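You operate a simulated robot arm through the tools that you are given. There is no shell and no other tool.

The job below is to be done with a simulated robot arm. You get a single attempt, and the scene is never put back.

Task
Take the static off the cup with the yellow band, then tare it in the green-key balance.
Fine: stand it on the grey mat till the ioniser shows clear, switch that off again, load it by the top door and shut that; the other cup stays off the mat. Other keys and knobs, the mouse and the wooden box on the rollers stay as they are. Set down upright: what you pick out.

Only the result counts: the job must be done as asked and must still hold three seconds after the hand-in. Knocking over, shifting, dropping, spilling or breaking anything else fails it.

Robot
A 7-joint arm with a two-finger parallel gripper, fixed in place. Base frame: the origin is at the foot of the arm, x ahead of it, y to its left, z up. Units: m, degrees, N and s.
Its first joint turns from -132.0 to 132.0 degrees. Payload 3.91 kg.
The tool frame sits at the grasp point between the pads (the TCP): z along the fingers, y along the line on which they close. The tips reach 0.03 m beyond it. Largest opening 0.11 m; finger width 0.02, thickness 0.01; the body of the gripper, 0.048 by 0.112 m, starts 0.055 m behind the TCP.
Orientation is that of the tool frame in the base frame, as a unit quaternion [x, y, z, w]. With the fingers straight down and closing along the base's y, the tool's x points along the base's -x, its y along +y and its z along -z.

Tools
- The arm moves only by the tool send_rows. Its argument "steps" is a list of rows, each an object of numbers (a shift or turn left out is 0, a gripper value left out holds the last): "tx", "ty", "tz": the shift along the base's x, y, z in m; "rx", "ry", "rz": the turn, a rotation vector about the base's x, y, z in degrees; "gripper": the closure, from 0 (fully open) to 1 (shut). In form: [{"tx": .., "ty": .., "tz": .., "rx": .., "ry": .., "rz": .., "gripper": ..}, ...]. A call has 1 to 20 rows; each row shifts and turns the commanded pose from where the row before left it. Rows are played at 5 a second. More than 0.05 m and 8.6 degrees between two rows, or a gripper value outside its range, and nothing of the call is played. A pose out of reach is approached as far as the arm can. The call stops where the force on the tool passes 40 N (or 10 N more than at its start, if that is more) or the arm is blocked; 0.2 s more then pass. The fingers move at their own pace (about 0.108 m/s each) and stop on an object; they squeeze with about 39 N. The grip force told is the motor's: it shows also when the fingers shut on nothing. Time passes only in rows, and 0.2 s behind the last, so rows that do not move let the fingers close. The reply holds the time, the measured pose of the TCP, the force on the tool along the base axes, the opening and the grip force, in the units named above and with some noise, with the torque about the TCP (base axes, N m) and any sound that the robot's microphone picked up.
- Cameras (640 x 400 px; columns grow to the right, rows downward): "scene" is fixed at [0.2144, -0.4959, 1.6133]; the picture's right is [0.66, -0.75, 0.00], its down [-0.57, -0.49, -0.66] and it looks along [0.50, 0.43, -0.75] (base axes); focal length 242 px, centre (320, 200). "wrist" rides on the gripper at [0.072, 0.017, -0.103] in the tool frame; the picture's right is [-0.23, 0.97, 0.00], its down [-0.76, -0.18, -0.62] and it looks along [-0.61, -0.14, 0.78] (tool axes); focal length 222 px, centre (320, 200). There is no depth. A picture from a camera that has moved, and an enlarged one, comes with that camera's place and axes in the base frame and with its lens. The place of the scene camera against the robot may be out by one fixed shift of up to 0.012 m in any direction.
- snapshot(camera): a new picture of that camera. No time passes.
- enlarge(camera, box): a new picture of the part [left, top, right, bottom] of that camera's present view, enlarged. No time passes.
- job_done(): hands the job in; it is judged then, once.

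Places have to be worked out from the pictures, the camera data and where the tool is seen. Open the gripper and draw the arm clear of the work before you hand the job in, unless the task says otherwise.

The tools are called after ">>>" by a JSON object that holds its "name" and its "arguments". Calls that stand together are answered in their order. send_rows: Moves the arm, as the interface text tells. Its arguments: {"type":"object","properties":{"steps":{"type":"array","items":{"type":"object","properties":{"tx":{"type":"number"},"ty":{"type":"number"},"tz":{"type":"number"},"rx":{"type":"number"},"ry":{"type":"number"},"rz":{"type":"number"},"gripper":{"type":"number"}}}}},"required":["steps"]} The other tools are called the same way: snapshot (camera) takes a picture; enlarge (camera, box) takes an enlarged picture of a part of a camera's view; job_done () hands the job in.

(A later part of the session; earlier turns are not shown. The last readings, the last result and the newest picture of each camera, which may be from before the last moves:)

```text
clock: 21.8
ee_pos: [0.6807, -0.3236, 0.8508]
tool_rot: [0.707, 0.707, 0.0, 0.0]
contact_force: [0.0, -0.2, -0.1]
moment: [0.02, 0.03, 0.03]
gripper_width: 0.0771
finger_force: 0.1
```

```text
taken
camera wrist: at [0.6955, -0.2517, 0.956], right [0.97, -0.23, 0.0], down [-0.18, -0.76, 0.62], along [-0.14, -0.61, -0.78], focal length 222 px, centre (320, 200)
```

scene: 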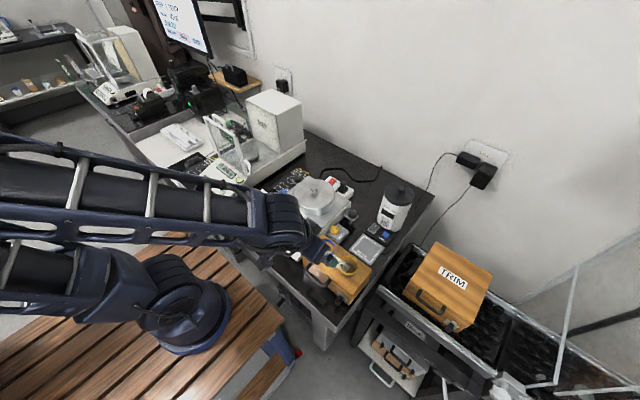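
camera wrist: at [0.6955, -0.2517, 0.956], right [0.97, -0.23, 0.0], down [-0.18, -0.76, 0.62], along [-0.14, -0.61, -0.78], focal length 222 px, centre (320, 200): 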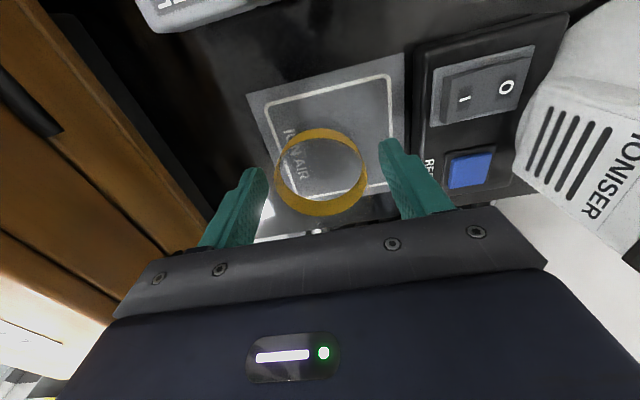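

The fingers are free on both sides and the cup stands on the mat. I'll rise straight up and look back at it.

>>> {"name": "send_rows", "arguments": {"steps": [{"tz": 0.02}, {"tz": 0.03}, {"tz": 0.04}, {"tz": 0.04}, {"tz": 0.04}, {"tz": 0.04}, {"tz": 0}]}}

>>> {"name": "snapshot", "arguments": {"camera": "wrist"}}

>>> {"name": "enlarge", "arguments": {"camera": "scene", "box": [320, 180, 420, 270]}}

```text
clock: 23.4
ee_pos: [0.6806, -0.3232, 1.063]
tool_rot: [0.707, 0.707, 0.0, 0.0]
contact_force: [0.1, 0.5, -0.2]
moment: [0.0, 0.02, -0.03]
gripper_width: 0.0772
finger_force: 0.0
```

```text
taken
camera wrist: at [0.696, -0.2518, 1.1667], right [0.97, -0.23, 0.0], down [-0.18, -0.76, 0.62], along [-0.14, -0.61, -0.78], focal length 222 px, centre (320, 200)
```

wrist: 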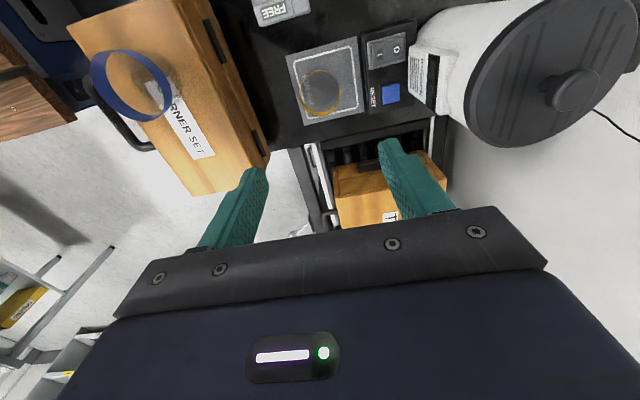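

```text
4.44 times, centred on (370, 225) of scene
camera zoom: at [0.2144, -0.4959, 1.6133], right [0.66, -0.75, 0.0], down [-0.57, -0.49, -0.66], along [0.5, 0.43, -0.75], focal length 1076 px, centre (98, 89)
```

zoom: 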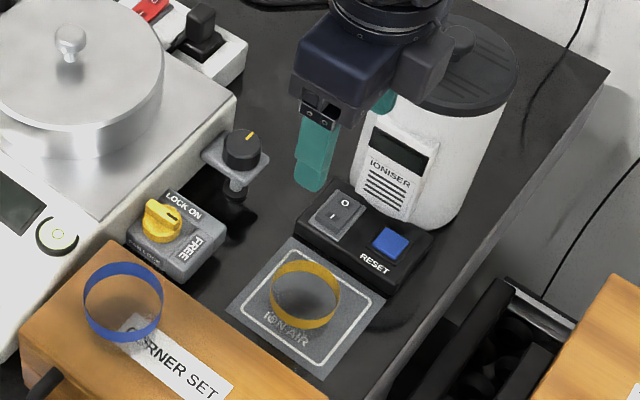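

The cup stands well inside the mat's frame. Now I'll zoom on the rocker and ioniser front to place the press points precisely.

>>> {"name": "enlarge", "arguments": {"camera": "wrist", "box": [350, 10, 450, 120]}}

>>> {"name": "enlarge", "arguments": {"camera": "wrist", "box": [280, 10, 420, 130]}}

```text
3.64 times, centred on (400, 65) of wrist
camera zoom: at [0.696, -0.2518, 1.1667], right [0.97, -0.23, 0.0], down [-0.18, -0.76, 0.62], along [-0.14, -0.61, -0.78], focal length 808 px, centre (29, 691)
```

zoom: 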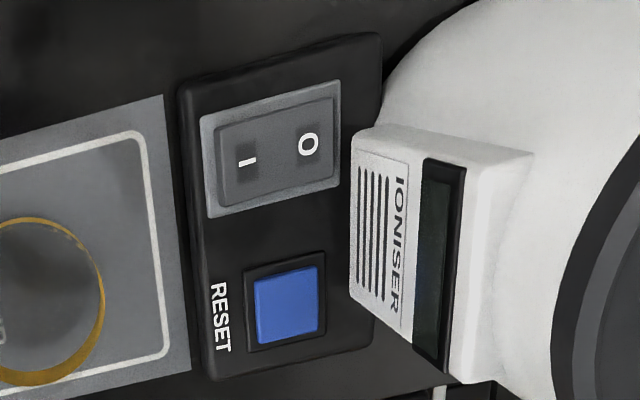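

```text
3.33 times, centred on (350, 70) of wrist
camera zoom: at [0.696, -0.2518, 1.1667], right [0.97, -0.23, 0.0], down [-0.18, -0.76, 0.62], along [-0.14, -0.61, -0.78], focal length 740 px, centre (220, 633)
```

zoom: 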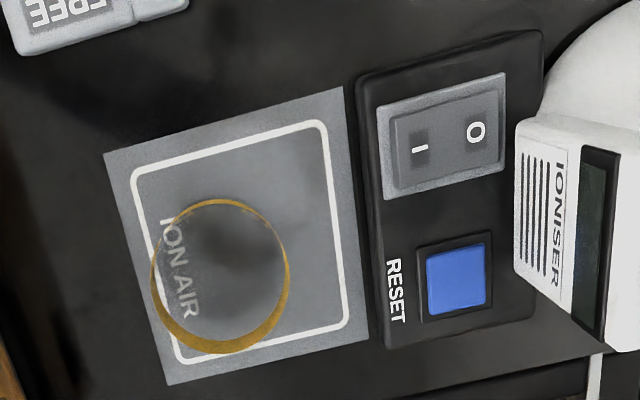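

I place the rocker at x 0.754–0.794, y≈−0.300, z≈0.825, with I at x≈0.763 and O at x≈0.785. The ioniser's label plate overhangs close behind O, so I'll check the gripper's side box in the scene view before choosing the tilt.

>>> {"name": "enlarge", "arguments": {"camera": "scene", "box": [360, 160, 440, 220]}}

```text
6.67 times, centred on (400, 190) of scene
camera zoom: at [0.2144, -0.4959, 1.6133], right [0.66, -0.75, 0.0], down [-0.57, -0.49, -0.66], along [0.5, 0.43, -0.75], focal length 1614 px, centre (-213, 267)
```

zoom: 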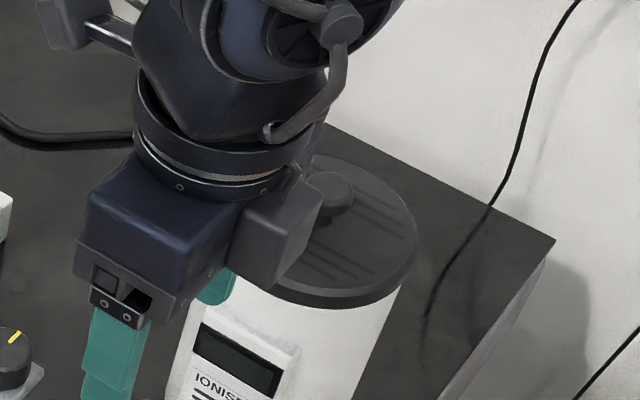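

The side box reaches only about 0.05 m from the tool axis, so a 30° backward lean clears the ioniser. I'll turn the fingers back to yaw 0, shut them, and lean the tool by −30° above the mat area.

>>> {"name": "send_rows", "arguments": {"steps": [{"tz": 0.03, "gripper": 1.0}, {"rz": 8.2, "ty": 0.003}, {"rz": 8.2, "ty": 0.003}, {"rz": 8.2, "ty": 0.003}, {"rz": 8.2, "ty": 0.003}, {"rz": 8.2, "ty": 0.003}, {"rz": 8.2, "ty": 0.003}, {"rz": 8.2, "ty": 0.003}, {"rz": 8.2, "ty": 0.003}, {"rz": 8.2, "ty": 0.003}, {"rz": 8.2, "ty": 0.003}, {"rz": 8.0}, {"ry": -7.5}, {"ry": -7.5}, {"ry": -7.5}, {"ry": -7.5}, {"tz": 0}]}}

>>> {"name": "snapshot", "arguments": {"camera": "wrist"}}

>>> {"name": "enlarge", "arguments": {"camera": "scene", "box": [320, 160, 430, 260]}}

```text
clock: 27.0
ee_pos: [0.6814, -0.2941, 1.0918]
tool_rot: [0.0, 0.966, 0.0, 0.259]
contact_force: [0.5, -0.7, 0.0]
moment: [-0.01, 0.03, -0.01]
gripper_width: 0.0003
finger_force: 37.6
```

```text
taken
camera wrist: at [0.5644, -0.2777, 1.1457], right [0.2, 0.97, 0.11], down [0.35, -0.18, 0.92], along [0.92, -0.14, -0.37], focal length 222 px, centre (320, 200)
```

wrist: 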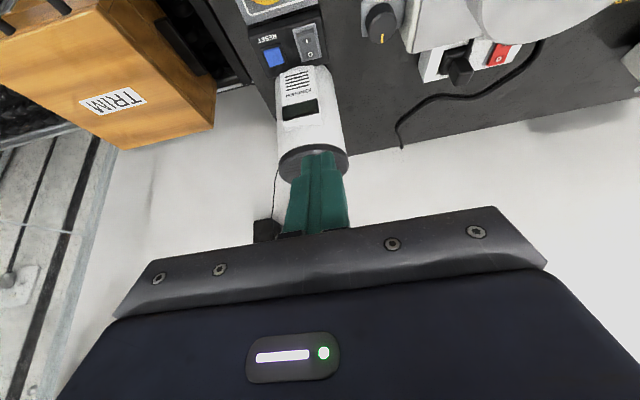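

```text
4.00 times, centred on (375, 210) of scene
camera zoom: at [0.2144, -0.4959, 1.6133], right [0.66, -0.75, 0.0], down [-0.57, -0.49, -0.66], along [0.5, 0.43, -0.75], focal length 968 px, centre (100, 160)
```

zoom: 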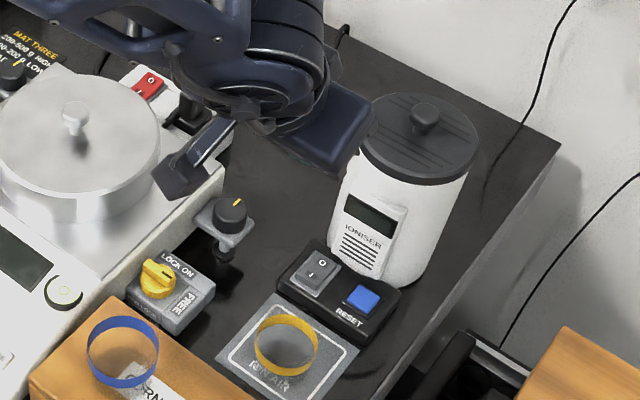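

The wrist camera hangs on a bracket behind the fingers, so I'll keep it away from the blue cup by going forward at this height first and only then down. I'll stop with the finger corner about 2 cm above the I side of the rocker.

>>> {"name": "send_rows", "arguments": {"steps": [{"tx": 0.035, "ty": -0.003}, {"tx": 0.037}, {"tz": 0}, {"tz": -0.04}, {"tz": -0.04}, {"tz": -0.04}, {"tz": -0.04}, {"tz": -0.04}, {"tz": 0}]}}

>>> {"name": "snapshot", "arguments": {"camera": "wrist"}}

>>> {"name": "enlarge", "arguments": {"camera": "scene", "box": [320, 160, 430, 260]}}

```text
clock: 29.0
ee_pos: [0.753, -0.2971, 0.8915]
tool_rot: [0.0, 0.966, 0.0, 0.258]
contact_force: [-0.8, 0.3, 0.2]
moment: [0.01, 0.02, -0.01]
gripper_width: 0.0
finger_force: 38.2
```

```text
taken
camera wrist: at [0.6368, -0.2802, 0.9456], right [0.2, 0.97, 0.11], down [0.35, -0.18, 0.92], along [0.92, -0.14, -0.37], focal length 222 px, centre (320, 200)
```

wrist: 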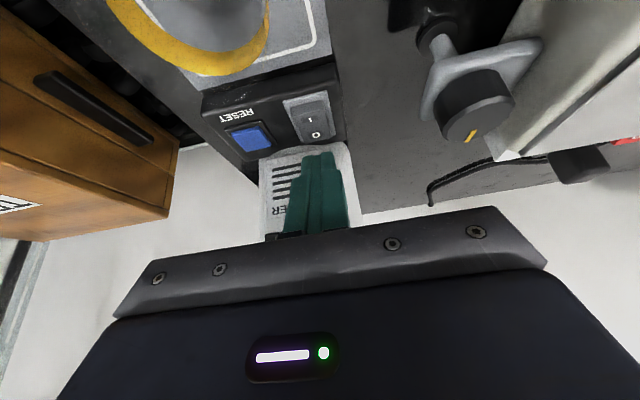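

```text
4.00 times, centred on (375, 210) of scene
camera zoom: at [0.2144, -0.4959, 1.6133], right [0.66, -0.75, 0.0], down [-0.57, -0.49, -0.66], along [0.5, 0.43, -0.75], focal length 968 px, centre (100, 160)
```

zoom: 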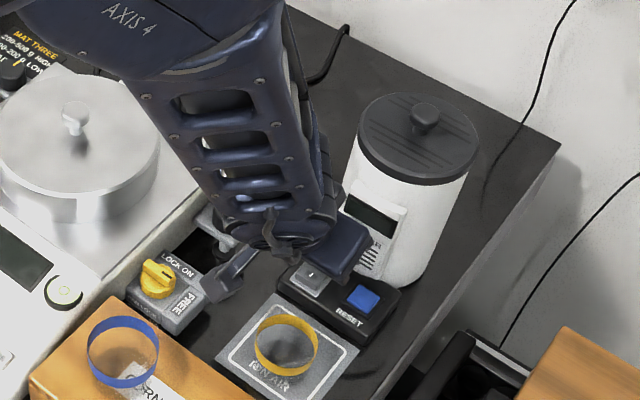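

The finger corner is about 3 cm above the rocker. I'll enlarge the wrist view to check its alignment with I.

>>> {"name": "enlarge", "arguments": {"camera": "wrist", "box": [250, 70, 370, 180]}}

```text
3.64 times, centred on (310, 125) of wrist
camera zoom: at [0.6368, -0.2802, 0.9456], right [0.2, 0.97, 0.11], down [0.35, -0.18, 0.92], along [0.92, -0.14, -0.37], focal length 808 px, centre (356, 473)
```

zoom: 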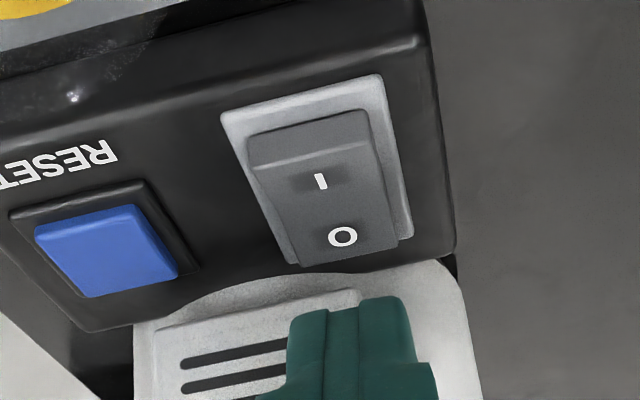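

The I mark computes to [0.763, −0.300, 0.830] and stands raised, and the finger corner is over x≈0.759. I'll go down to just above it and then press in 2 mm steps.

>>> {"name": "send_rows", "arguments": {"steps": [{"tz": -0.02, "ty": -0.002}, {"tz": -0.006}, {"tz": -0.002}, {"tz": -0.002}, {"tz": 0}]}}

>>> {"name": "enlarge", "arguments": {"camera": "wrist", "box": [250, 70, 370, 180]}}

```text
clock: 30.2
ee_pos: [0.753, -0.3, 0.8619]
tool_rot: [0.0, 0.966, 0.0, 0.259]
contact_force: [-0.2, -1.1, 0.9]
moment: [-0.01, 0.02, 0.0]
gripper_width: 0.0001
finger_force: 37.7
```

```text
3.64 times, centred on (310, 125) of wrist
camera zoom: at [0.6365, -0.2826, 0.9159], right [0.2, 0.97, 0.11], down [0.35, -0.18, 0.92], along [0.92, -0.14, -0.37], focal length 808 px, centre (356, 473)
```

zoom: 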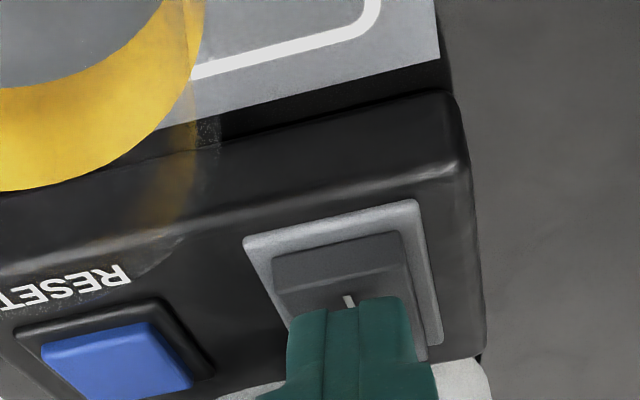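

The finger is just over the I mark. I'll press on in 2 mm steps and listen for a click.

>>> {"name": "send_rows", "arguments": {"steps": [{"tz": -0.002}, {"tz": -0.002}, {"tz": 0}]}}

```text
clock: 31.0
ee_pos: [0.7524, -0.2979, 0.8578]
tool_rot: [0.001, 0.966, 0.0, 0.259]
contact_force: [-4.8, -0.9, 14.8]
moment: [-0.02, 0.06, -0.02]
gripper_width: 0.0
finger_force: 37.8
```

Contact at 15 N but no click yet. I'll press 1 mm more at a time.

>>> {"name": "send_rows", "arguments": {"steps": [{"tz": -0.001}, {"tz": 0}]}}

>>> {"name": "enlarge", "arguments": {"camera": "wrist", "box": [250, 70, 370, 180]}}

>>> {"name": "enlarge", "arguments": {"camera": "scene", "box": [360, 180, 420, 250]}}

```text
clock: 31.6
ee_pos: [0.7518, -0.2978, 0.8587]
tool_rot: [0.0, 0.966, -0.001, 0.26]
contact_force: [-6.2, -0.9, 38.8]
moment: [-0.06, -0.04, 0.17]
gripper_width: 0.0
finger_force: 37.7
```

```text
3.64 times, centred on (310, 125) of wrist
camera zoom: at [0.6362, -0.2824, 0.9122], right [0.2, 0.97, 0.11], down [0.35, -0.18, 0.92], along [0.92, -0.14, -0.37], focal length 808 px, centre (356, 473)
```

zoom: 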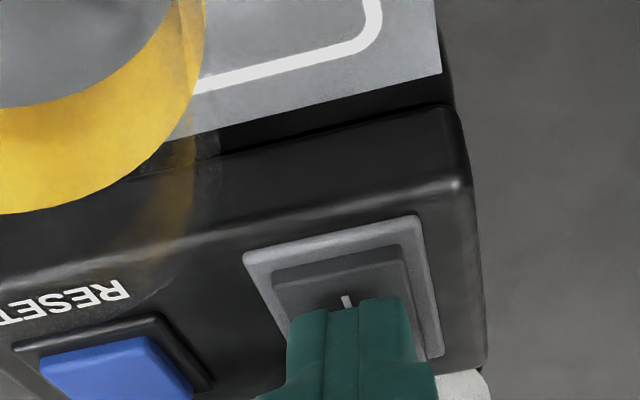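

```text
5.71 times, centred on (390, 215) of scene
camera zoom: at [0.2144, -0.4959, 1.6133], right [0.66, -0.75, 0.0], down [-0.57, -0.49, -0.66], along [0.5, 0.43, -0.75], focal length 1383 px, centre (-80, 114)
```

zoom: 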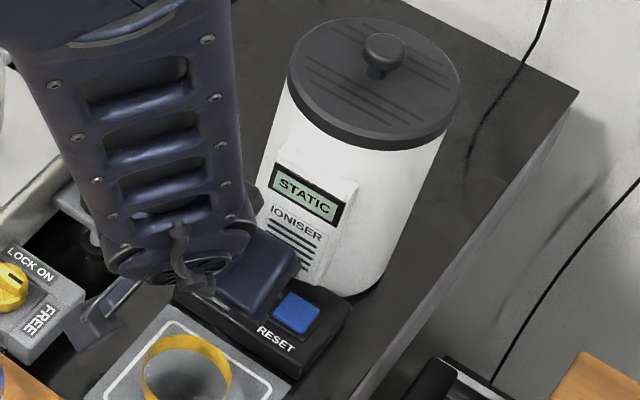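

The ioniser display has come on and reads STATIC, so the rocker has gone to I. I'll lift off straight up.

>>> {"name": "send_rows", "arguments": {"steps": [{"tz": 0.004}, {"tz": 0.02}, {"tz": 0.03}, {"tz": 0.03}, {"tz": 0}]}}

>>> {"name": "enlarge", "arguments": {"camera": "scene", "box": [360, 180, 420, 250]}}

>>> {"name": "enlarge", "arguments": {"camera": "wrist", "box": [220, 30, 380, 150]}}

```text
clock: 32.8
ee_pos: [0.753, -0.2982, 0.9408]
tool_rot: [0.0, 0.966, 0.0, 0.26]
contact_force: [0.3, -0.9, 0.1]
moment: [-0.01, 0.01, 0.04]
gripper_width: 0.0
finger_force: 38.2
```

```text
5.71 times, centred on (390, 215) of scene
camera zoom: at [0.2144, -0.4959, 1.6133], right [0.66, -0.75, 0.0], down [-0.57, -0.49, -0.66], along [0.5, 0.43, -0.75], focal length 1383 px, centre (-80, 114)
```

zoom: 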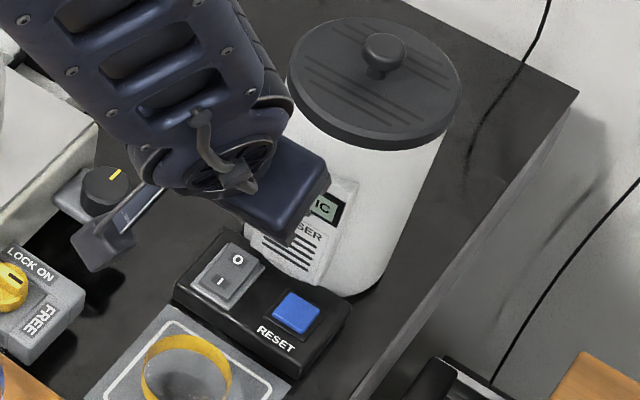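

```text
3.33 times, centred on (300, 90) of wrist
camera zoom: at [0.6368, -0.2818, 0.9945], right [0.2, 0.97, 0.11], down [0.35, -0.18, 0.92], along [0.92, -0.14, -0.37], focal length 740 px, centre (387, 567)
```

zoom: 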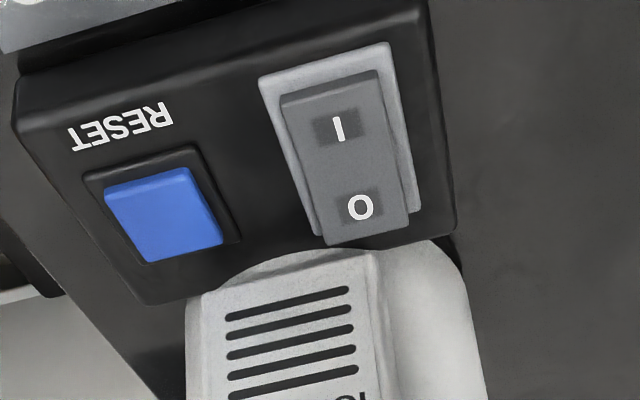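

The rocker now shows O raised, so the ioniser is running. I'll back the arm up and to the left so that the scene camera sees the display, and wait there.

>>> {"name": "send_rows", "arguments": {"steps": [{"tz": 0.045}, {"tz": 0.045}, {"tz": 0.045}, {"ty": 0.04}, {"ty": 0.04}, {"ty": 0.04}, {"tz": 0}, {"tz": 0}, {"tz": 0}, {"tz": 0}]}}

>>> {"name": "enlarge", "arguments": {"camera": "scene", "box": [350, 170, 430, 260]}}

```text
clock: 35.0
ee_pos: [0.7531, -0.1782, 1.0752]
tool_rot: [0.0, 0.966, 0.0, 0.259]
contact_force: [-1.4, -0.4, -0.2]
moment: [0.04, 0.0, -0.01]
gripper_width: 0.0001
finger_force: 37.7
```

```text
4.44 times, centred on (390, 215) of scene
camera zoom: at [0.2144, -0.4959, 1.6133], right [0.66, -0.75, 0.0], down [-0.57, -0.49, -0.66], along [0.5, 0.43, -0.75], focal length 1076 px, centre (9, 133)
```

zoom: 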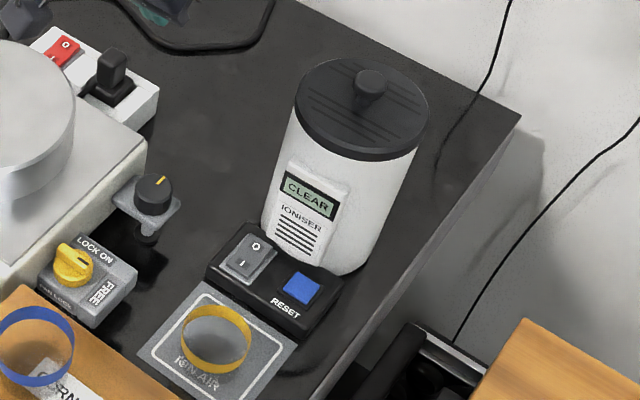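

The ioniser reads CLEAR. Now I'll switch it off: back to the rocker, with the finger shifted to y≈−0.288 so that it passes beside the label plate.

>>> {"name": "send_rows", "arguments": {"steps": [{"ty": -0.04}, {"ty": -0.04}, {"ty": -0.03}, {"tz": -0.045}, {"tz": -0.045}, {"tz": -0.045}, {"tz": -0.045}, {"tz": 0}]}}

>>> {"name": "snapshot", "arguments": {"camera": "wrist"}}

>>> {"name": "enlarge", "arguments": {"camera": "wrist", "box": [250, 70, 370, 180]}}

```text
clock: 36.8
ee_pos: [0.7531, -0.289, 0.8948]
tool_rot: [0.001, 0.966, 0.0, 0.259]
contact_force: [-0.5, 0.3, 0.4]
moment: [0.02, -0.02, 0.02]
gripper_width: 0.0
finger_force: 37.4
```

```text
taken
camera wrist: at [0.6358, -0.2725, 0.9489], right [0.2, 0.97, 0.11], down [0.35, -0.18, 0.92], along [0.92, -0.14, -0.37], focal length 222 px, centre (320, 200)
```

wrist: 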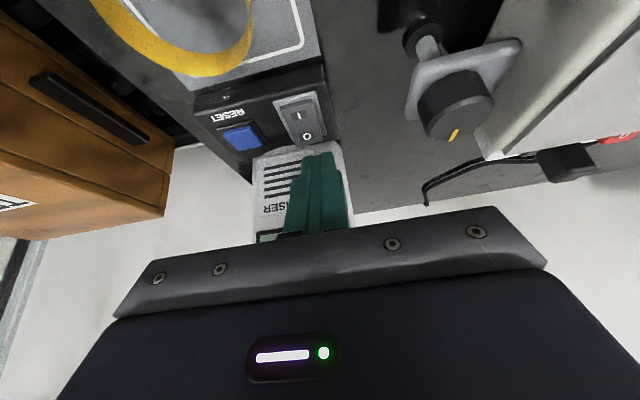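

```text
3.64 times, centred on (310, 125) of wrist
camera zoom: at [0.6358, -0.2725, 0.9489], right [0.2, 0.97, 0.11], down [0.35, -0.18, 0.92], along [0.92, -0.14, -0.37], focal length 808 px, centre (356, 473)
```

zoom: 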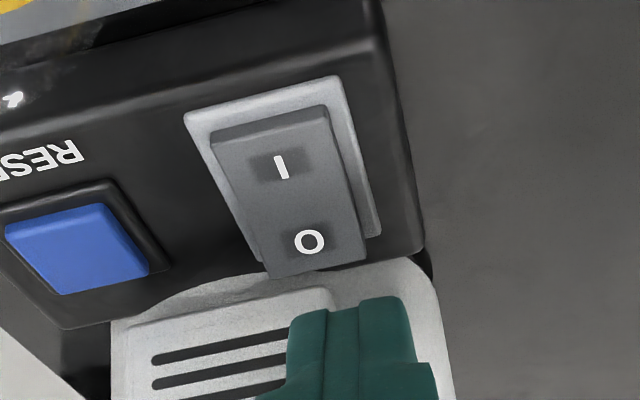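

The O end is raised at about x 0.775–0.790, y −0.312 to −0.288, and the plate corner is at about [0.799, −0.299]. I'll move forward 2 cm with the finger at y≈−0.287, and then come down to just above O.

>>> {"name": "send_rows", "arguments": {"steps": [{"tx": 0.02, "ty": 0.002}, {"tz": 0}, {"tz": -0.015}, {"tz": -0.01}, {"tz": 0}]}}

>>> {"name": "enlarge", "arguments": {"camera": "wrist", "box": [250, 70, 370, 180]}}

>>> {"name": "enlarge", "arguments": {"camera": "scene", "box": [350, 170, 430, 260]}}

```text
clock: 38.0
ee_pos: [0.7711, -0.2875, 0.8702]
tool_rot: [0.001, 0.966, -0.001, 0.259]
contact_force: [0.7, -0.6, 0.1]
moment: [0.02, 0.01, -0.01]
gripper_width: 0.0
finger_force: 37.8
```

```text
3.64 times, centred on (310, 125) of wrist
camera zoom: at [0.6561, -0.2709, 0.924], right [0.2, 0.97, 0.11], down [0.35, -0.18, 0.92], along [0.92, -0.14, -0.37], focal length 808 px, centre (356, 473)
```

zoom: 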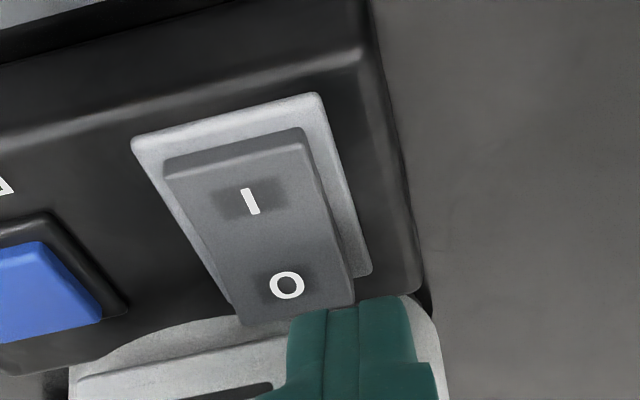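

```text
4.44 times, centred on (390, 215) of scene
camera zoom: at [0.2144, -0.4959, 1.6133], right [0.66, -0.75, 0.0], down [-0.57, -0.49, -0.66], along [0.5, 0.43, -0.75], focal length 1076 px, centre (9, 133)
```

zoom: 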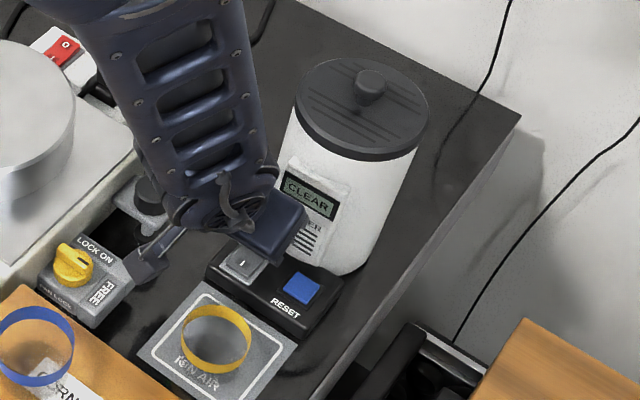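

The finger is above the right half of O with no contact forces. I'll press down in 2 mm steps.

>>> {"name": "send_rows", "arguments": {"steps": [{"tz": -0.003}, {"tz": -0.002}, {"tz": -0.002}, {"tz": 0}]}}

>>> {"name": "enlarge", "arguments": {"camera": "scene", "box": [350, 170, 430, 260]}}

```text
clock: 39.0
ee_pos: [0.7724, -0.2884, 0.8637]
tool_rot: [0.0, 0.966, -0.001, 0.259]
contact_force: [1.0, -0.3, -0.3]
moment: [0.01, -0.01, 0.0]
gripper_width: 0.0
finger_force: 37.8
```

```text
4.44 times, centred on (390, 215) of scene
camera zoom: at [0.2144, -0.4959, 1.6133], right [0.66, -0.75, 0.0], down [-0.57, -0.49, -0.66], along [0.5, 0.43, -0.75], focal length 1076 px, centre (9, 133)
```

zoom: 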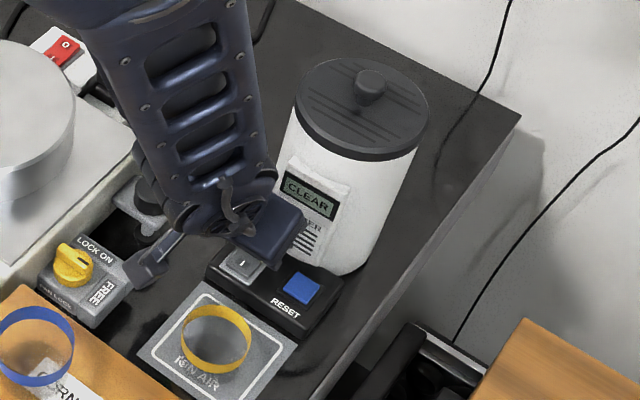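

>>> {"name": "send_rows", "arguments": {"steps": [{"tz": -0.002}, {"tz": -0.002}, {"tz": 0}]}}

>>> {"name": "enlarge", "arguments": {"camera": "scene", "box": [350, 170, 430, 260]}}

>>> {"name": "enlarge", "arguments": {"camera": "wrist", "box": [250, 70, 370, 180]}}

```text
clock: 39.8
ee_pos: [0.7729, -0.2868, 0.861]
tool_rot: [0.0, 0.966, 0.0, 0.259]
contact_force: [0.4, 0.3, 12.1]
moment: [0.03, -0.08, 0.19]
gripper_width: 0.0
finger_force: 37.6
```

```text
4.44 times, centred on (390, 215) of scene
camera zoom: at [0.2144, -0.4959, 1.6133], right [0.66, -0.75, 0.0], down [-0.57, -0.49, -0.66], along [0.5, 0.43, -0.75], focal length 1076 px, centre (9, 133)
```

zoom: 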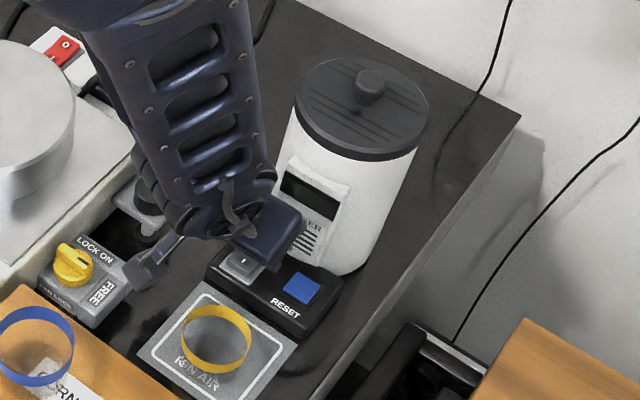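

```text
3.64 times, centred on (310, 125) of wrist
camera zoom: at [0.6567, -0.2706, 0.9141], right [0.2, 0.97, 0.11], down [0.35, -0.18, 0.92], along [0.92, -0.14, -0.37], focal length 808 px, centre (356, 473)
```

zoom: 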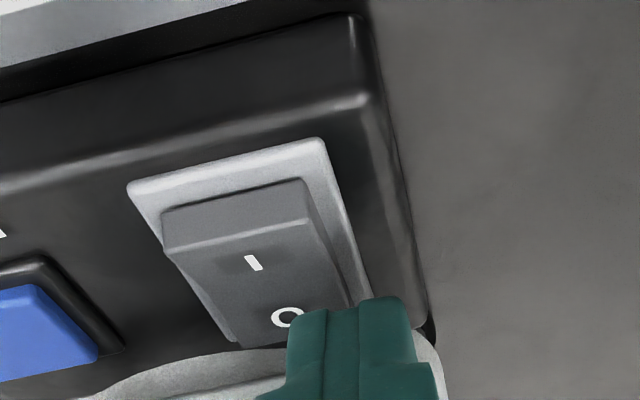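

The display has gone dark and the rocker is back at O. I'll retrace: up, back 2 cm, then up clear.

>>> {"name": "send_rows", "arguments": {"steps": [{"tz": 0.004}, {"tz": 0.015}, {"tz": 0.015}, {"tx": -0.02}, {"tz": 0.04}, {"tz": 0.04}, {"tz": 0.04}, {"tz": 0.04}, {"tz": 0}]}}

>>> {"name": "enlarge", "arguments": {"camera": "scene", "box": [330, 170, 430, 260]}}

>>> {"name": "snapshot", "arguments": {"camera": "wrist"}}

```text
clock: 41.8
ee_pos: [0.7536, -0.2864, 1.0525]
tool_rot: [-0.001, 0.966, 0.0, 0.259]
contact_force: [-0.3, 0.0, -0.2]
moment: [0.02, -0.02, -0.01]
gripper_width: 0.0002
finger_force: 37.7
```

```text
4.44 times, centred on (380, 215) of scene
camera zoom: at [0.2144, -0.4959, 1.6133], right [0.66, -0.75, 0.0], down [-0.57, -0.49, -0.66], along [0.5, 0.43, -0.75], focal length 1076 px, centre (53, 133)
```

zoom: 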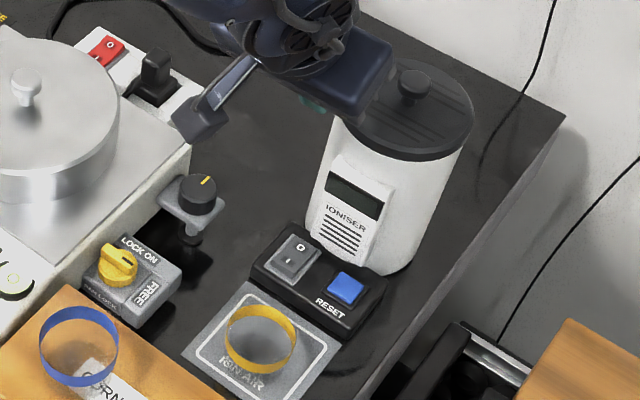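

```text
taken
camera wrist: at [0.6366, -0.2705, 1.1072], right [0.2, 0.97, 0.11], down [0.35, -0.18, 0.92], along [0.92, -0.14, -0.37], focal length 222 px, centre (320, 200)
```

wrist: 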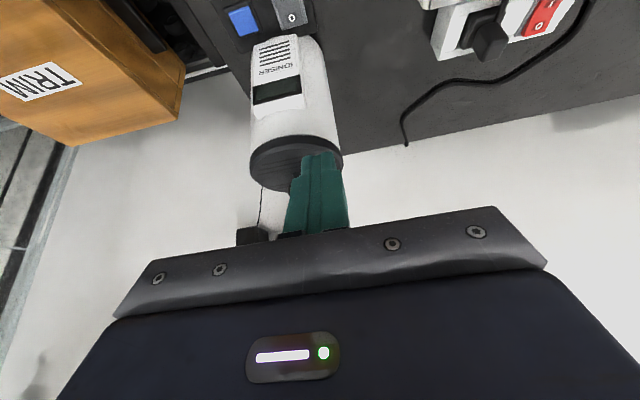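

The ioniser is off, the cup is standing on the mat, and nothing else has moved. Next is the balance's top door: I'll rise, straighten the tool and travel left to in front of the shield at z≈1.25.

>>> {"name": "send_rows", "arguments": {"steps": [{"tz": 0.045, "ry": 7.5}, {"tz": 0.045, "ry": 7.5}, {"tz": 0.045, "ry": 7.5}, {"tz": 0.045, "ry": 7.5}, {"tx": -0.03, "ty": 0.035}, {"tx": -0.03, "ty": 0.035}, {"tx": -0.03, "ty": 0.035}, {"tx": -0.03, "ty": 0.035}, {"tx": -0.03, "ty": 0.035}, {"tx": -0.03, "ty": 0.035}, {"ty": 0.045}, {"ty": 0.045}, {"ty": 0.045}, {"ty": 0.045}, {"ty": 0.045}, {"ty": 0.045}, {"ty": 0.045}, {"ty": 0.045}, {"ty": 0.045}, {"ty": 0.034}]}}

>>> {"name": "snapshot", "arguments": {"camera": "wrist"}}

>>> {"name": "snapshot", "arguments": {"camera": "scene"}}

```text
clock: 46.0
ee_pos: [0.5721, 0.362, 1.2327]
tool_rot: [0.0, 1.0, 0.0, -0.001]
contact_force: [-0.6, -0.1, 0.5]
moment: [0.02, -0.06, -0.04]
gripper_width: 0.0001
finger_force: 37.7
```

```text
taken
camera wrist: at [0.4983, 0.3783, 1.3382], right [0.23, 0.97, 0.0], down [0.76, -0.18, 0.62], along [0.61, -0.14, -0.78], focal length 222 px, centre (320, 200)
```

wrist: 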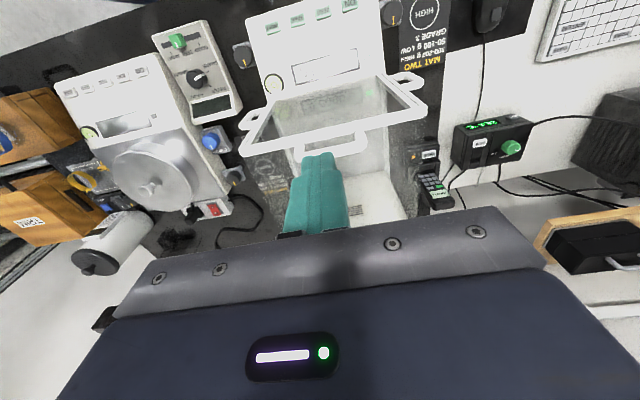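

```text
taken
```

scene: 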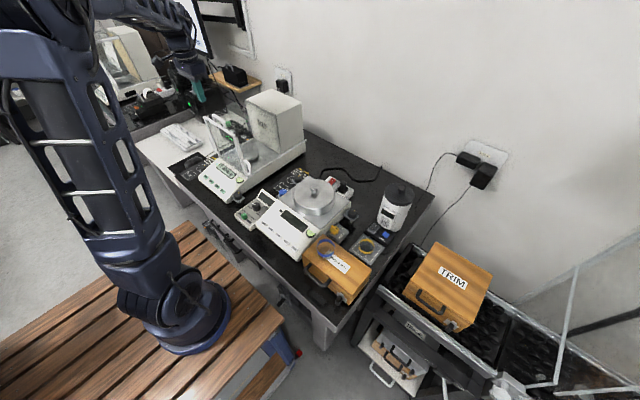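

The closed fingers now hover in front of the shield. I'll zoom on the top-door handle to pin down its position.

>>> {"name": "enlarge", "arguments": {"camera": "wrist", "box": [230, 60, 440, 190]}}

>>> {"name": "enlarge", "arguments": {"camera": "scene", "box": [180, 70, 260, 180]}}

>>> {"name": "enlarge", "arguments": {"camera": "wrist", "box": [280, 90, 400, 200]}}

```text
3.05 times, centred on (335, 125) of wrist
camera zoom: at [0.4983, 0.3783, 1.3382], right [0.23, 0.97, 0.0], down [0.76, -0.18, 0.62], along [0.61, -0.14, -0.78], focal length 677 px, centre (274, 429)
```

zoom: 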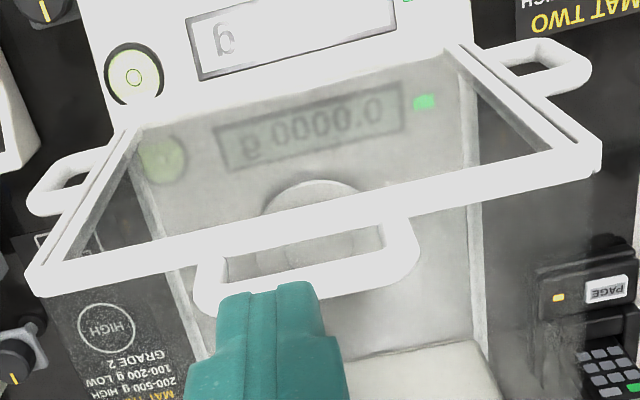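

```text
3.64 times, centred on (220, 125) of scene
camera zoom: at [0.2144, -0.4959, 1.6133], right [0.66, -0.75, 0.0], down [-0.57, -0.49, -0.66], along [0.5, 0.43, -0.75], focal length 880 px, centre (684, 473)
```

zoom: 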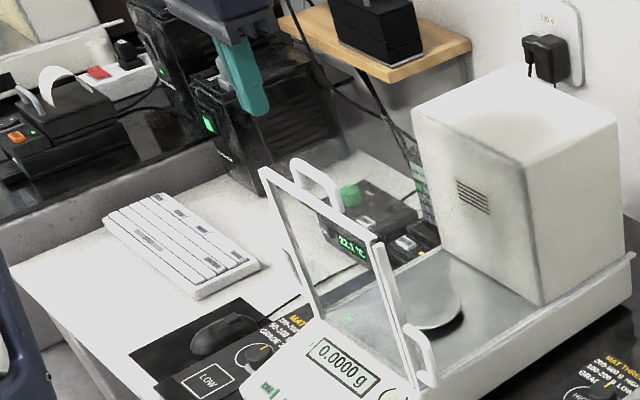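

```text
3.64 times, centred on (340, 145) of wrist
camera zoom: at [0.4983, 0.3783, 1.3382], right [0.23, 0.97, 0.0], down [0.76, -0.18, 0.62], along [0.61, -0.14, -0.78], focal length 808 px, centre (247, 400)
```

zoom: 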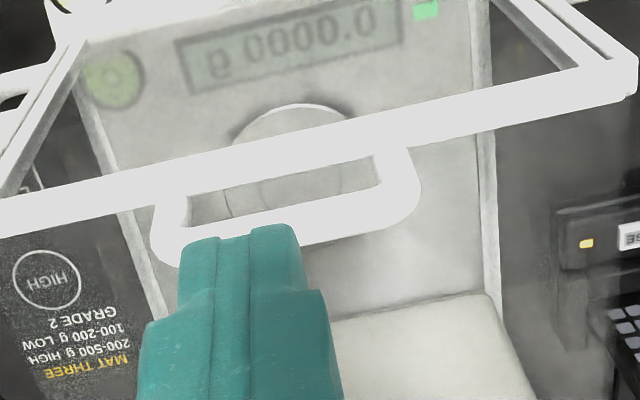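

The handle is about 6.5 cm wide and stands on the top bar, but its height is poorly fixed from these views. I'll shift the camera 0.2 m to the right to get a good baseline for triangulating.

>>> {"name": "send_rows", "arguments": {"steps": [{"ty": -0.05}, {"ty": -0.05}, {"ty": -0.05}, {"ty": -0.05}, {"tz": 0}]}}

>>> {"name": "enlarge", "arguments": {"camera": "wrist", "box": [330, 60, 530, 190]}}

>>> {"name": "snapshot", "arguments": {"camera": "wrist"}}

```text
clock: 47.2
ee_pos: [0.5721, 0.1631, 1.2345]
tool_rot: [-0.001, 1.0, 0.0, 0.0]
contact_force: [0.1, 0.3, 0.3]
moment: [-0.01, 0.01, -0.02]
gripper_width: 0.0001
finger_force: 37.8
```

```text
3.08 times, centred on (430, 125) of wrist
camera zoom: at [0.4977, 0.1789, 1.3388], right [0.23, 0.97, 0.0], down [0.76, -0.18, 0.62], along [0.61, -0.14, -0.78], focal length 684 px, centre (-18, 431)
```

zoom: 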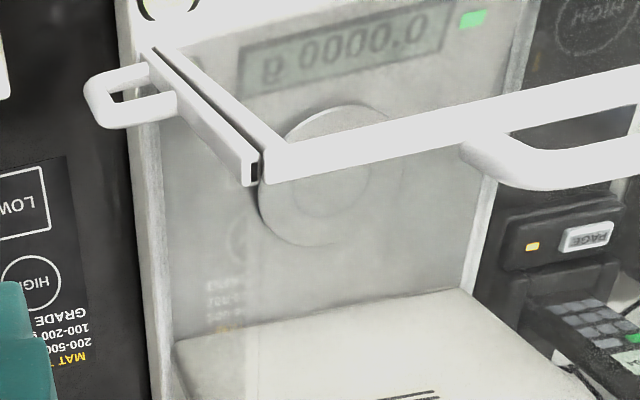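

```text
taken
camera wrist: at [0.4977, 0.1789, 1.3388], right [0.23, 0.97, 0.0], down [0.76, -0.18, 0.62], along [0.61, -0.14, -0.78], focal length 222 px, centre (320, 200)
```

wrist: 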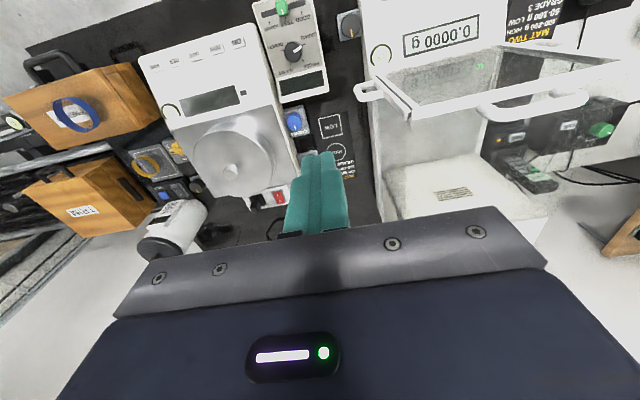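

I'll enlarge the handle in this offset view.

>>> {"name": "enlarge", "arguments": {"camera": "wrist", "box": [400, 45, 640, 195]}}

>>> {"name": "enlarge", "arguments": {"camera": "wrist", "box": [465, 60, 625, 140]}}

```text
2.67 times, centred on (520, 120) of wrist
camera zoom: at [0.4977, 0.1789, 1.3388], right [0.23, 0.97, 0.0], down [0.76, -0.18, 0.62], along [0.61, -0.14, -0.78], focal length 592 px, centre (-213, 413)
```

zoom: 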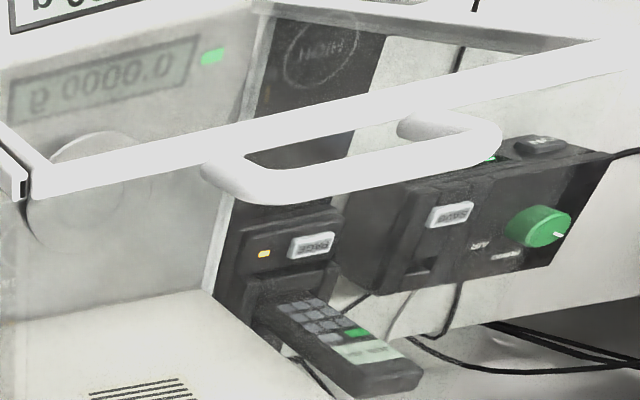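

```text
4.00 times, centred on (545, 100) of wrist
camera zoom: at [0.4977, 0.1789, 1.3388], right [0.23, 0.97, 0.0], down [0.76, -0.18, 0.62], along [0.61, -0.14, -0.78], focal length 888 px, centre (-580, 600)
```

zoom: 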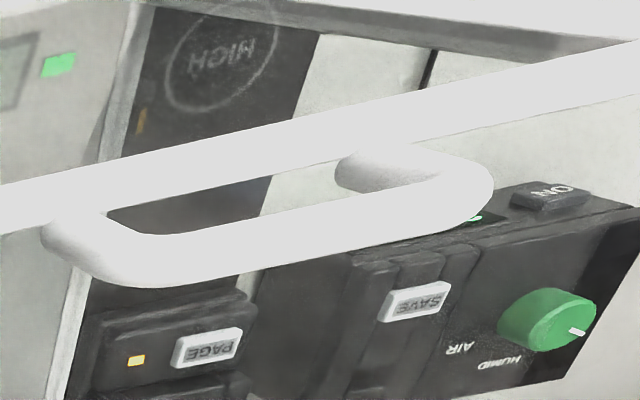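

Triangulated with the 0.2 m baseline, the handle's top bar is at [0.605, 0.3665, 1.122], spanning y 0.33–0.40 and rising from z≈1.096. I'll place the closed fingers in front of it at x≈0.565 with the tips at z≈1.108, ready to push it back.

>>> {"name": "send_rows", "arguments": {"steps": [{"ty": 0.05, "tx": -0.007}, {"ty": 0.05}, {"ty": 0.05}, {"ty": 0.05}, {"ty": 0.003}, {"tz": -0.04}, {"tz": -0.04}, {"tz": -0.015}, {"tz": 0}]}}

>>> {"name": "snapshot", "arguments": {"camera": "wrist"}}

>>> {"name": "enlarge", "arguments": {"camera": "scene", "box": [180, 70, 300, 180]}}

```text
refused: row 1 steps farther than a row can; nothing moved
```

```text
taken
camera wrist: at [0.4977, 0.1789, 1.3388], right [0.23, 0.97, 0.0], down [0.76, -0.18, 0.62], along [0.61, -0.14, -0.78], focal length 222 px, centre (320, 200)
```

wrist: 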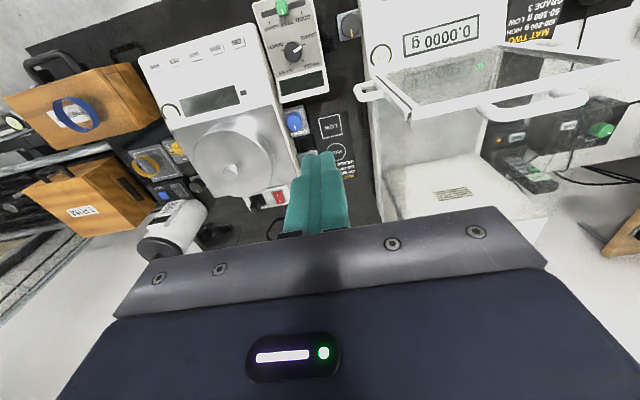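

```text
3.64 times, centred on (240, 125) of scene
camera zoom: at [0.2144, -0.4959, 1.6133], right [0.66, -0.75, 0.0], down [-0.57, -0.49, -0.66], along [0.5, 0.43, -0.75], focal length 880 px, centre (611, 473)
```

zoom: 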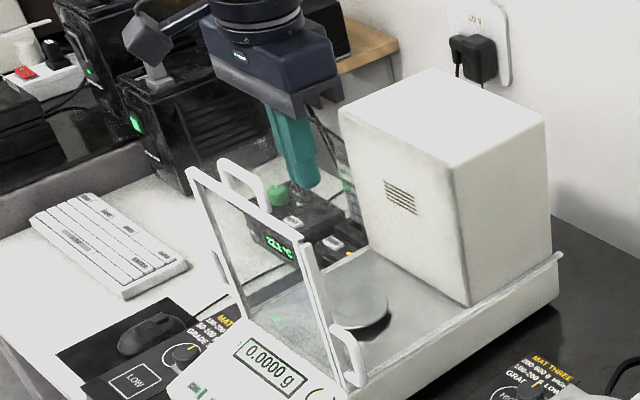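

The combined first step was slightly too long; I'll resend it with smaller shifts.

>>> {"name": "send_rows", "arguments": {"steps": [{"ty": 0.045, "tx": -0.007}, {"ty": 0.045}, {"ty": 0.045}, {"ty": 0.045}, {"ty": 0.023}, {"tz": -0.04}, {"tz": -0.04}, {"tz": -0.015}, {"tz": 0}]}}

>>> {"name": "snapshot", "arguments": {"camera": "wrist"}}

>>> {"name": "enlarge", "arguments": {"camera": "scene", "box": [180, 70, 300, 180]}}

```text
clock: 49.2
ee_pos: [0.5649, 0.3663, 1.1387]
tool_rot: [0.001, 1.0, 0.0, 0.0]
contact_force: [-0.2, 0.3, -0.4]
moment: [-0.01, 0.01, 0.02]
gripper_width: 0.0
finger_force: 37.8
```

```text
taken
camera wrist: at [0.4909, 0.382, 1.2427], right [0.23, 0.97, 0.0], down [0.76, -0.18, 0.62], along [0.61, -0.14, -0.78], focal length 222 px, centre (320, 200)
```

wrist: 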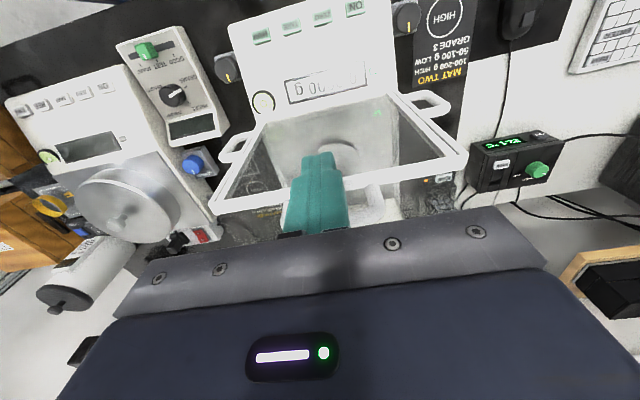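

```text
3.64 times, centred on (240, 125) of scene
camera zoom: at [0.2144, -0.4959, 1.6133], right [0.66, -0.75, 0.0], down [-0.57, -0.49, -0.66], along [0.5, 0.43, -0.75], focal length 880 px, centre (611, 473)
```

zoom: 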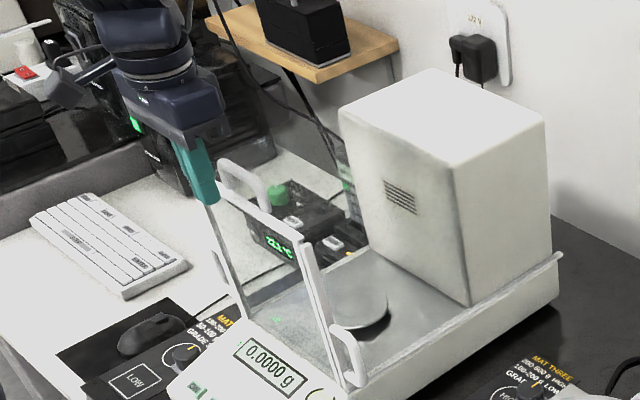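

The fingers are placed in front of the handle, with nothing touching. I'll advance and make first contact in small steps.

>>> {"name": "send_rows", "arguments": {"steps": [{"tx": 0.015}, {"tx": 0.008}, {"tx": 0.004}, {"tx": 0.004}, {"tz": 0}]}}

>>> {"name": "enlarge", "arguments": {"camera": "wrist", "box": [200, 80, 480, 250]}}

>>> {"name": "enlarge", "arguments": {"camera": "scene", "box": [195, 95, 265, 165]}}

```text
clock: 50.4
ee_pos: [0.5969, 0.365, 1.1394]
tool_rot: [0.0, 1.0, 0.0, 0.0]
contact_force: [-0.4, 0.3, 0.2]
moment: [-0.01, -0.02, 0.03]
gripper_width: 0.0001
finger_force: 37.2
```

```text
2.29 times, centred on (340, 165) of wrist
camera zoom: at [0.5224, 0.3818, 1.2428], right [0.23, 0.97, 0.0], down [0.76, -0.18, 0.62], along [0.61, -0.14, -0.78], focal length 508 px, centre (274, 280)
```

zoom: 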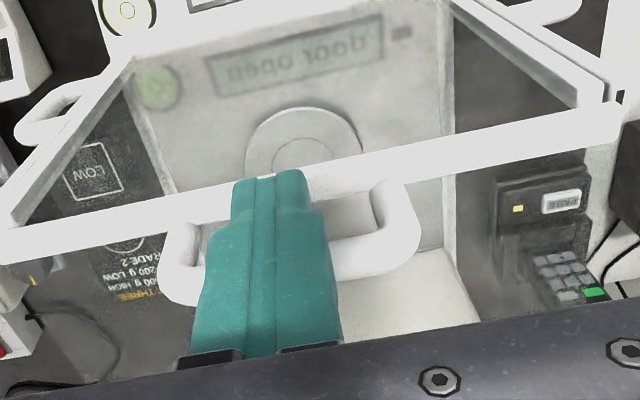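

```text
5.71 times, centred on (230, 130) of scene
camera zoom: at [0.2144, -0.4959, 1.6133], right [0.66, -0.75, 0.0], down [-0.57, -0.49, -0.66], along [0.5, 0.43, -0.75], focal length 1383 px, centre (834, 600)
```

zoom: 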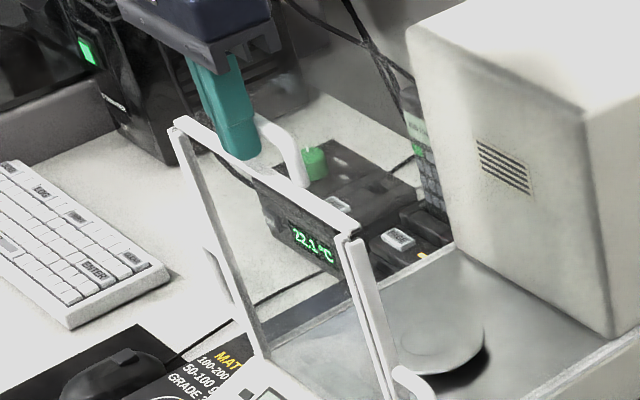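

The display's reflection now reads "door open" and the force is nearly zero, so the top door slides freely in +x. I'll keep pushing it back and check on the way.

>>> {"name": "send_rows", "arguments": {"steps": [{"tx": 0.015}, {"tx": 0.015}, {"tx": 0.015}, {"tx": 0.015}, {"tx": 0.015}, {"tx": 0.015}, {"tz": 0}]}}

>>> {"name": "enlarge", "arguments": {"camera": "scene", "box": [180, 70, 300, 180]}}

>>> {"name": "snapshot", "arguments": {"camera": "wrist"}}

```text
clock: 52.0
ee_pos: [0.6856, 0.3651, 1.1387]
tool_rot: [0.001, 1.0, 0.001, 0.0]
contact_force: [0.2, 0.8, 0.0]
moment: [0.02, 0.02, 0.02]
gripper_width: 0.0
finger_force: 37.8
```

```text
3.64 times, centred on (240, 125) of scene
camera zoom: at [0.2144, -0.4959, 1.6133], right [0.66, -0.75, 0.0], down [-0.57, -0.49, -0.66], along [0.5, 0.43, -0.75], focal length 880 px, centre (611, 473)
```

zoom: 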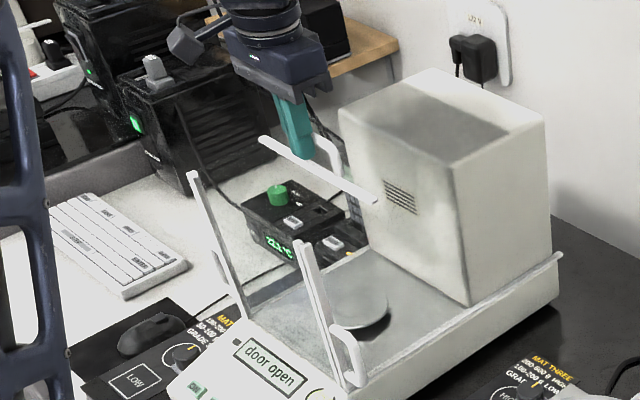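

```text
taken
camera wrist: at [0.6121, 0.3817, 1.2431], right [0.23, 0.97, 0.0], down [0.76, -0.18, 0.62], along [0.61, -0.14, -0.78], focal length 222 px, centre (320, 200)
```

wrist: 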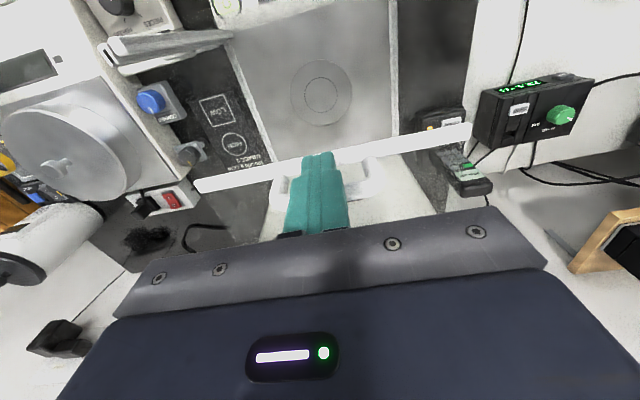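

The door's own front bar moved with the handle and glides over the tower as expected. I'll continue to push, with smaller steps at the end.

>>> {"name": "send_rows", "arguments": {"steps": [{"tx": 0.015}, {"tx": 0.015}, {"tx": 0.015}, {"tx": 0.01}, {"tx": 0.01}, {"tx": 0.005}, {"tx": 0.005}, {"tz": 0}]}}

>>> {"name": "enlarge", "arguments": {"camera": "scene", "box": [180, 70, 300, 180]}}

>>> {"name": "snapshot", "arguments": {"camera": "wrist"}}

```text
clock: 53.8
ee_pos: [0.761, 0.3653, 1.1386]
tool_rot: [0.001, 1.0, -0.001, 0.0]
contact_force: [-0.3, 0.0, 0.6]
moment: [0.0, 0.01, 0.0]
gripper_width: 0.0002
finger_force: 37.5
```

```text
3.64 times, centred on (240, 125) of scene
camera zoom: at [0.2144, -0.4959, 1.6133], right [0.66, -0.75, 0.0], down [-0.57, -0.49, -0.66], along [0.5, 0.43, -0.75], focal length 880 px, centre (611, 473)
```

zoom: 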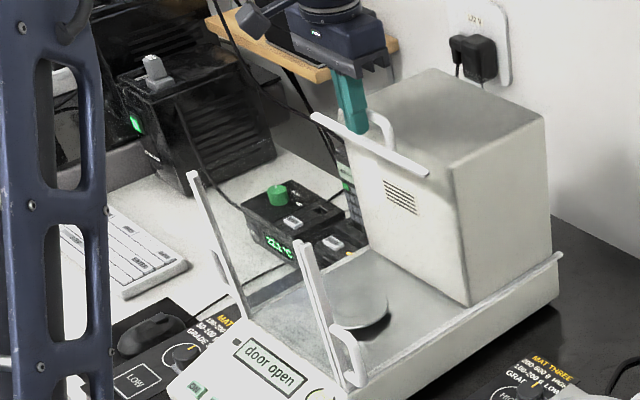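

```text
taken
camera wrist: at [0.6875, 0.3813, 1.2432], right [0.23, 0.97, 0.0], down [0.76, -0.18, 0.62], along [0.61, -0.14, -0.78], focal length 222 px, centre (320, 200)
```

wrist: 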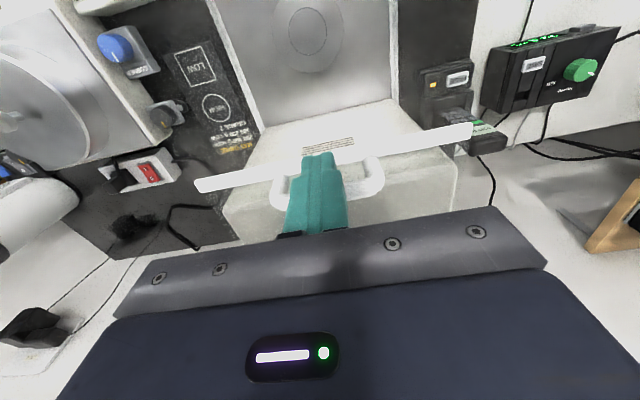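

The handle is at about x≈0.777 with no resistance. I'll push a little further in 4 mm steps so that the opening is as wide as possible, stopping if any force shows.

>>> {"name": "send_rows", "arguments": {"steps": [{"tx": 0.004}, {"tx": 0.004}, {"tx": 0.004}, {"tz": 0}]}}

```text
clock: 54.5
ee_pos: [0.7669, 0.3653, 1.1381]
tool_rot: [-0.001, 1.0, -0.002, -0.005]
contact_force: [-15.6, -3.4, 4.1]
moment: [-0.22, 0.18, -0.02]
gripper_width: 0.0
finger_force: 37.4
stopped in row 3: the force on the tool passed its limit at 49 N (the readings are from after the stop); the commanded pose is now the measured one
```

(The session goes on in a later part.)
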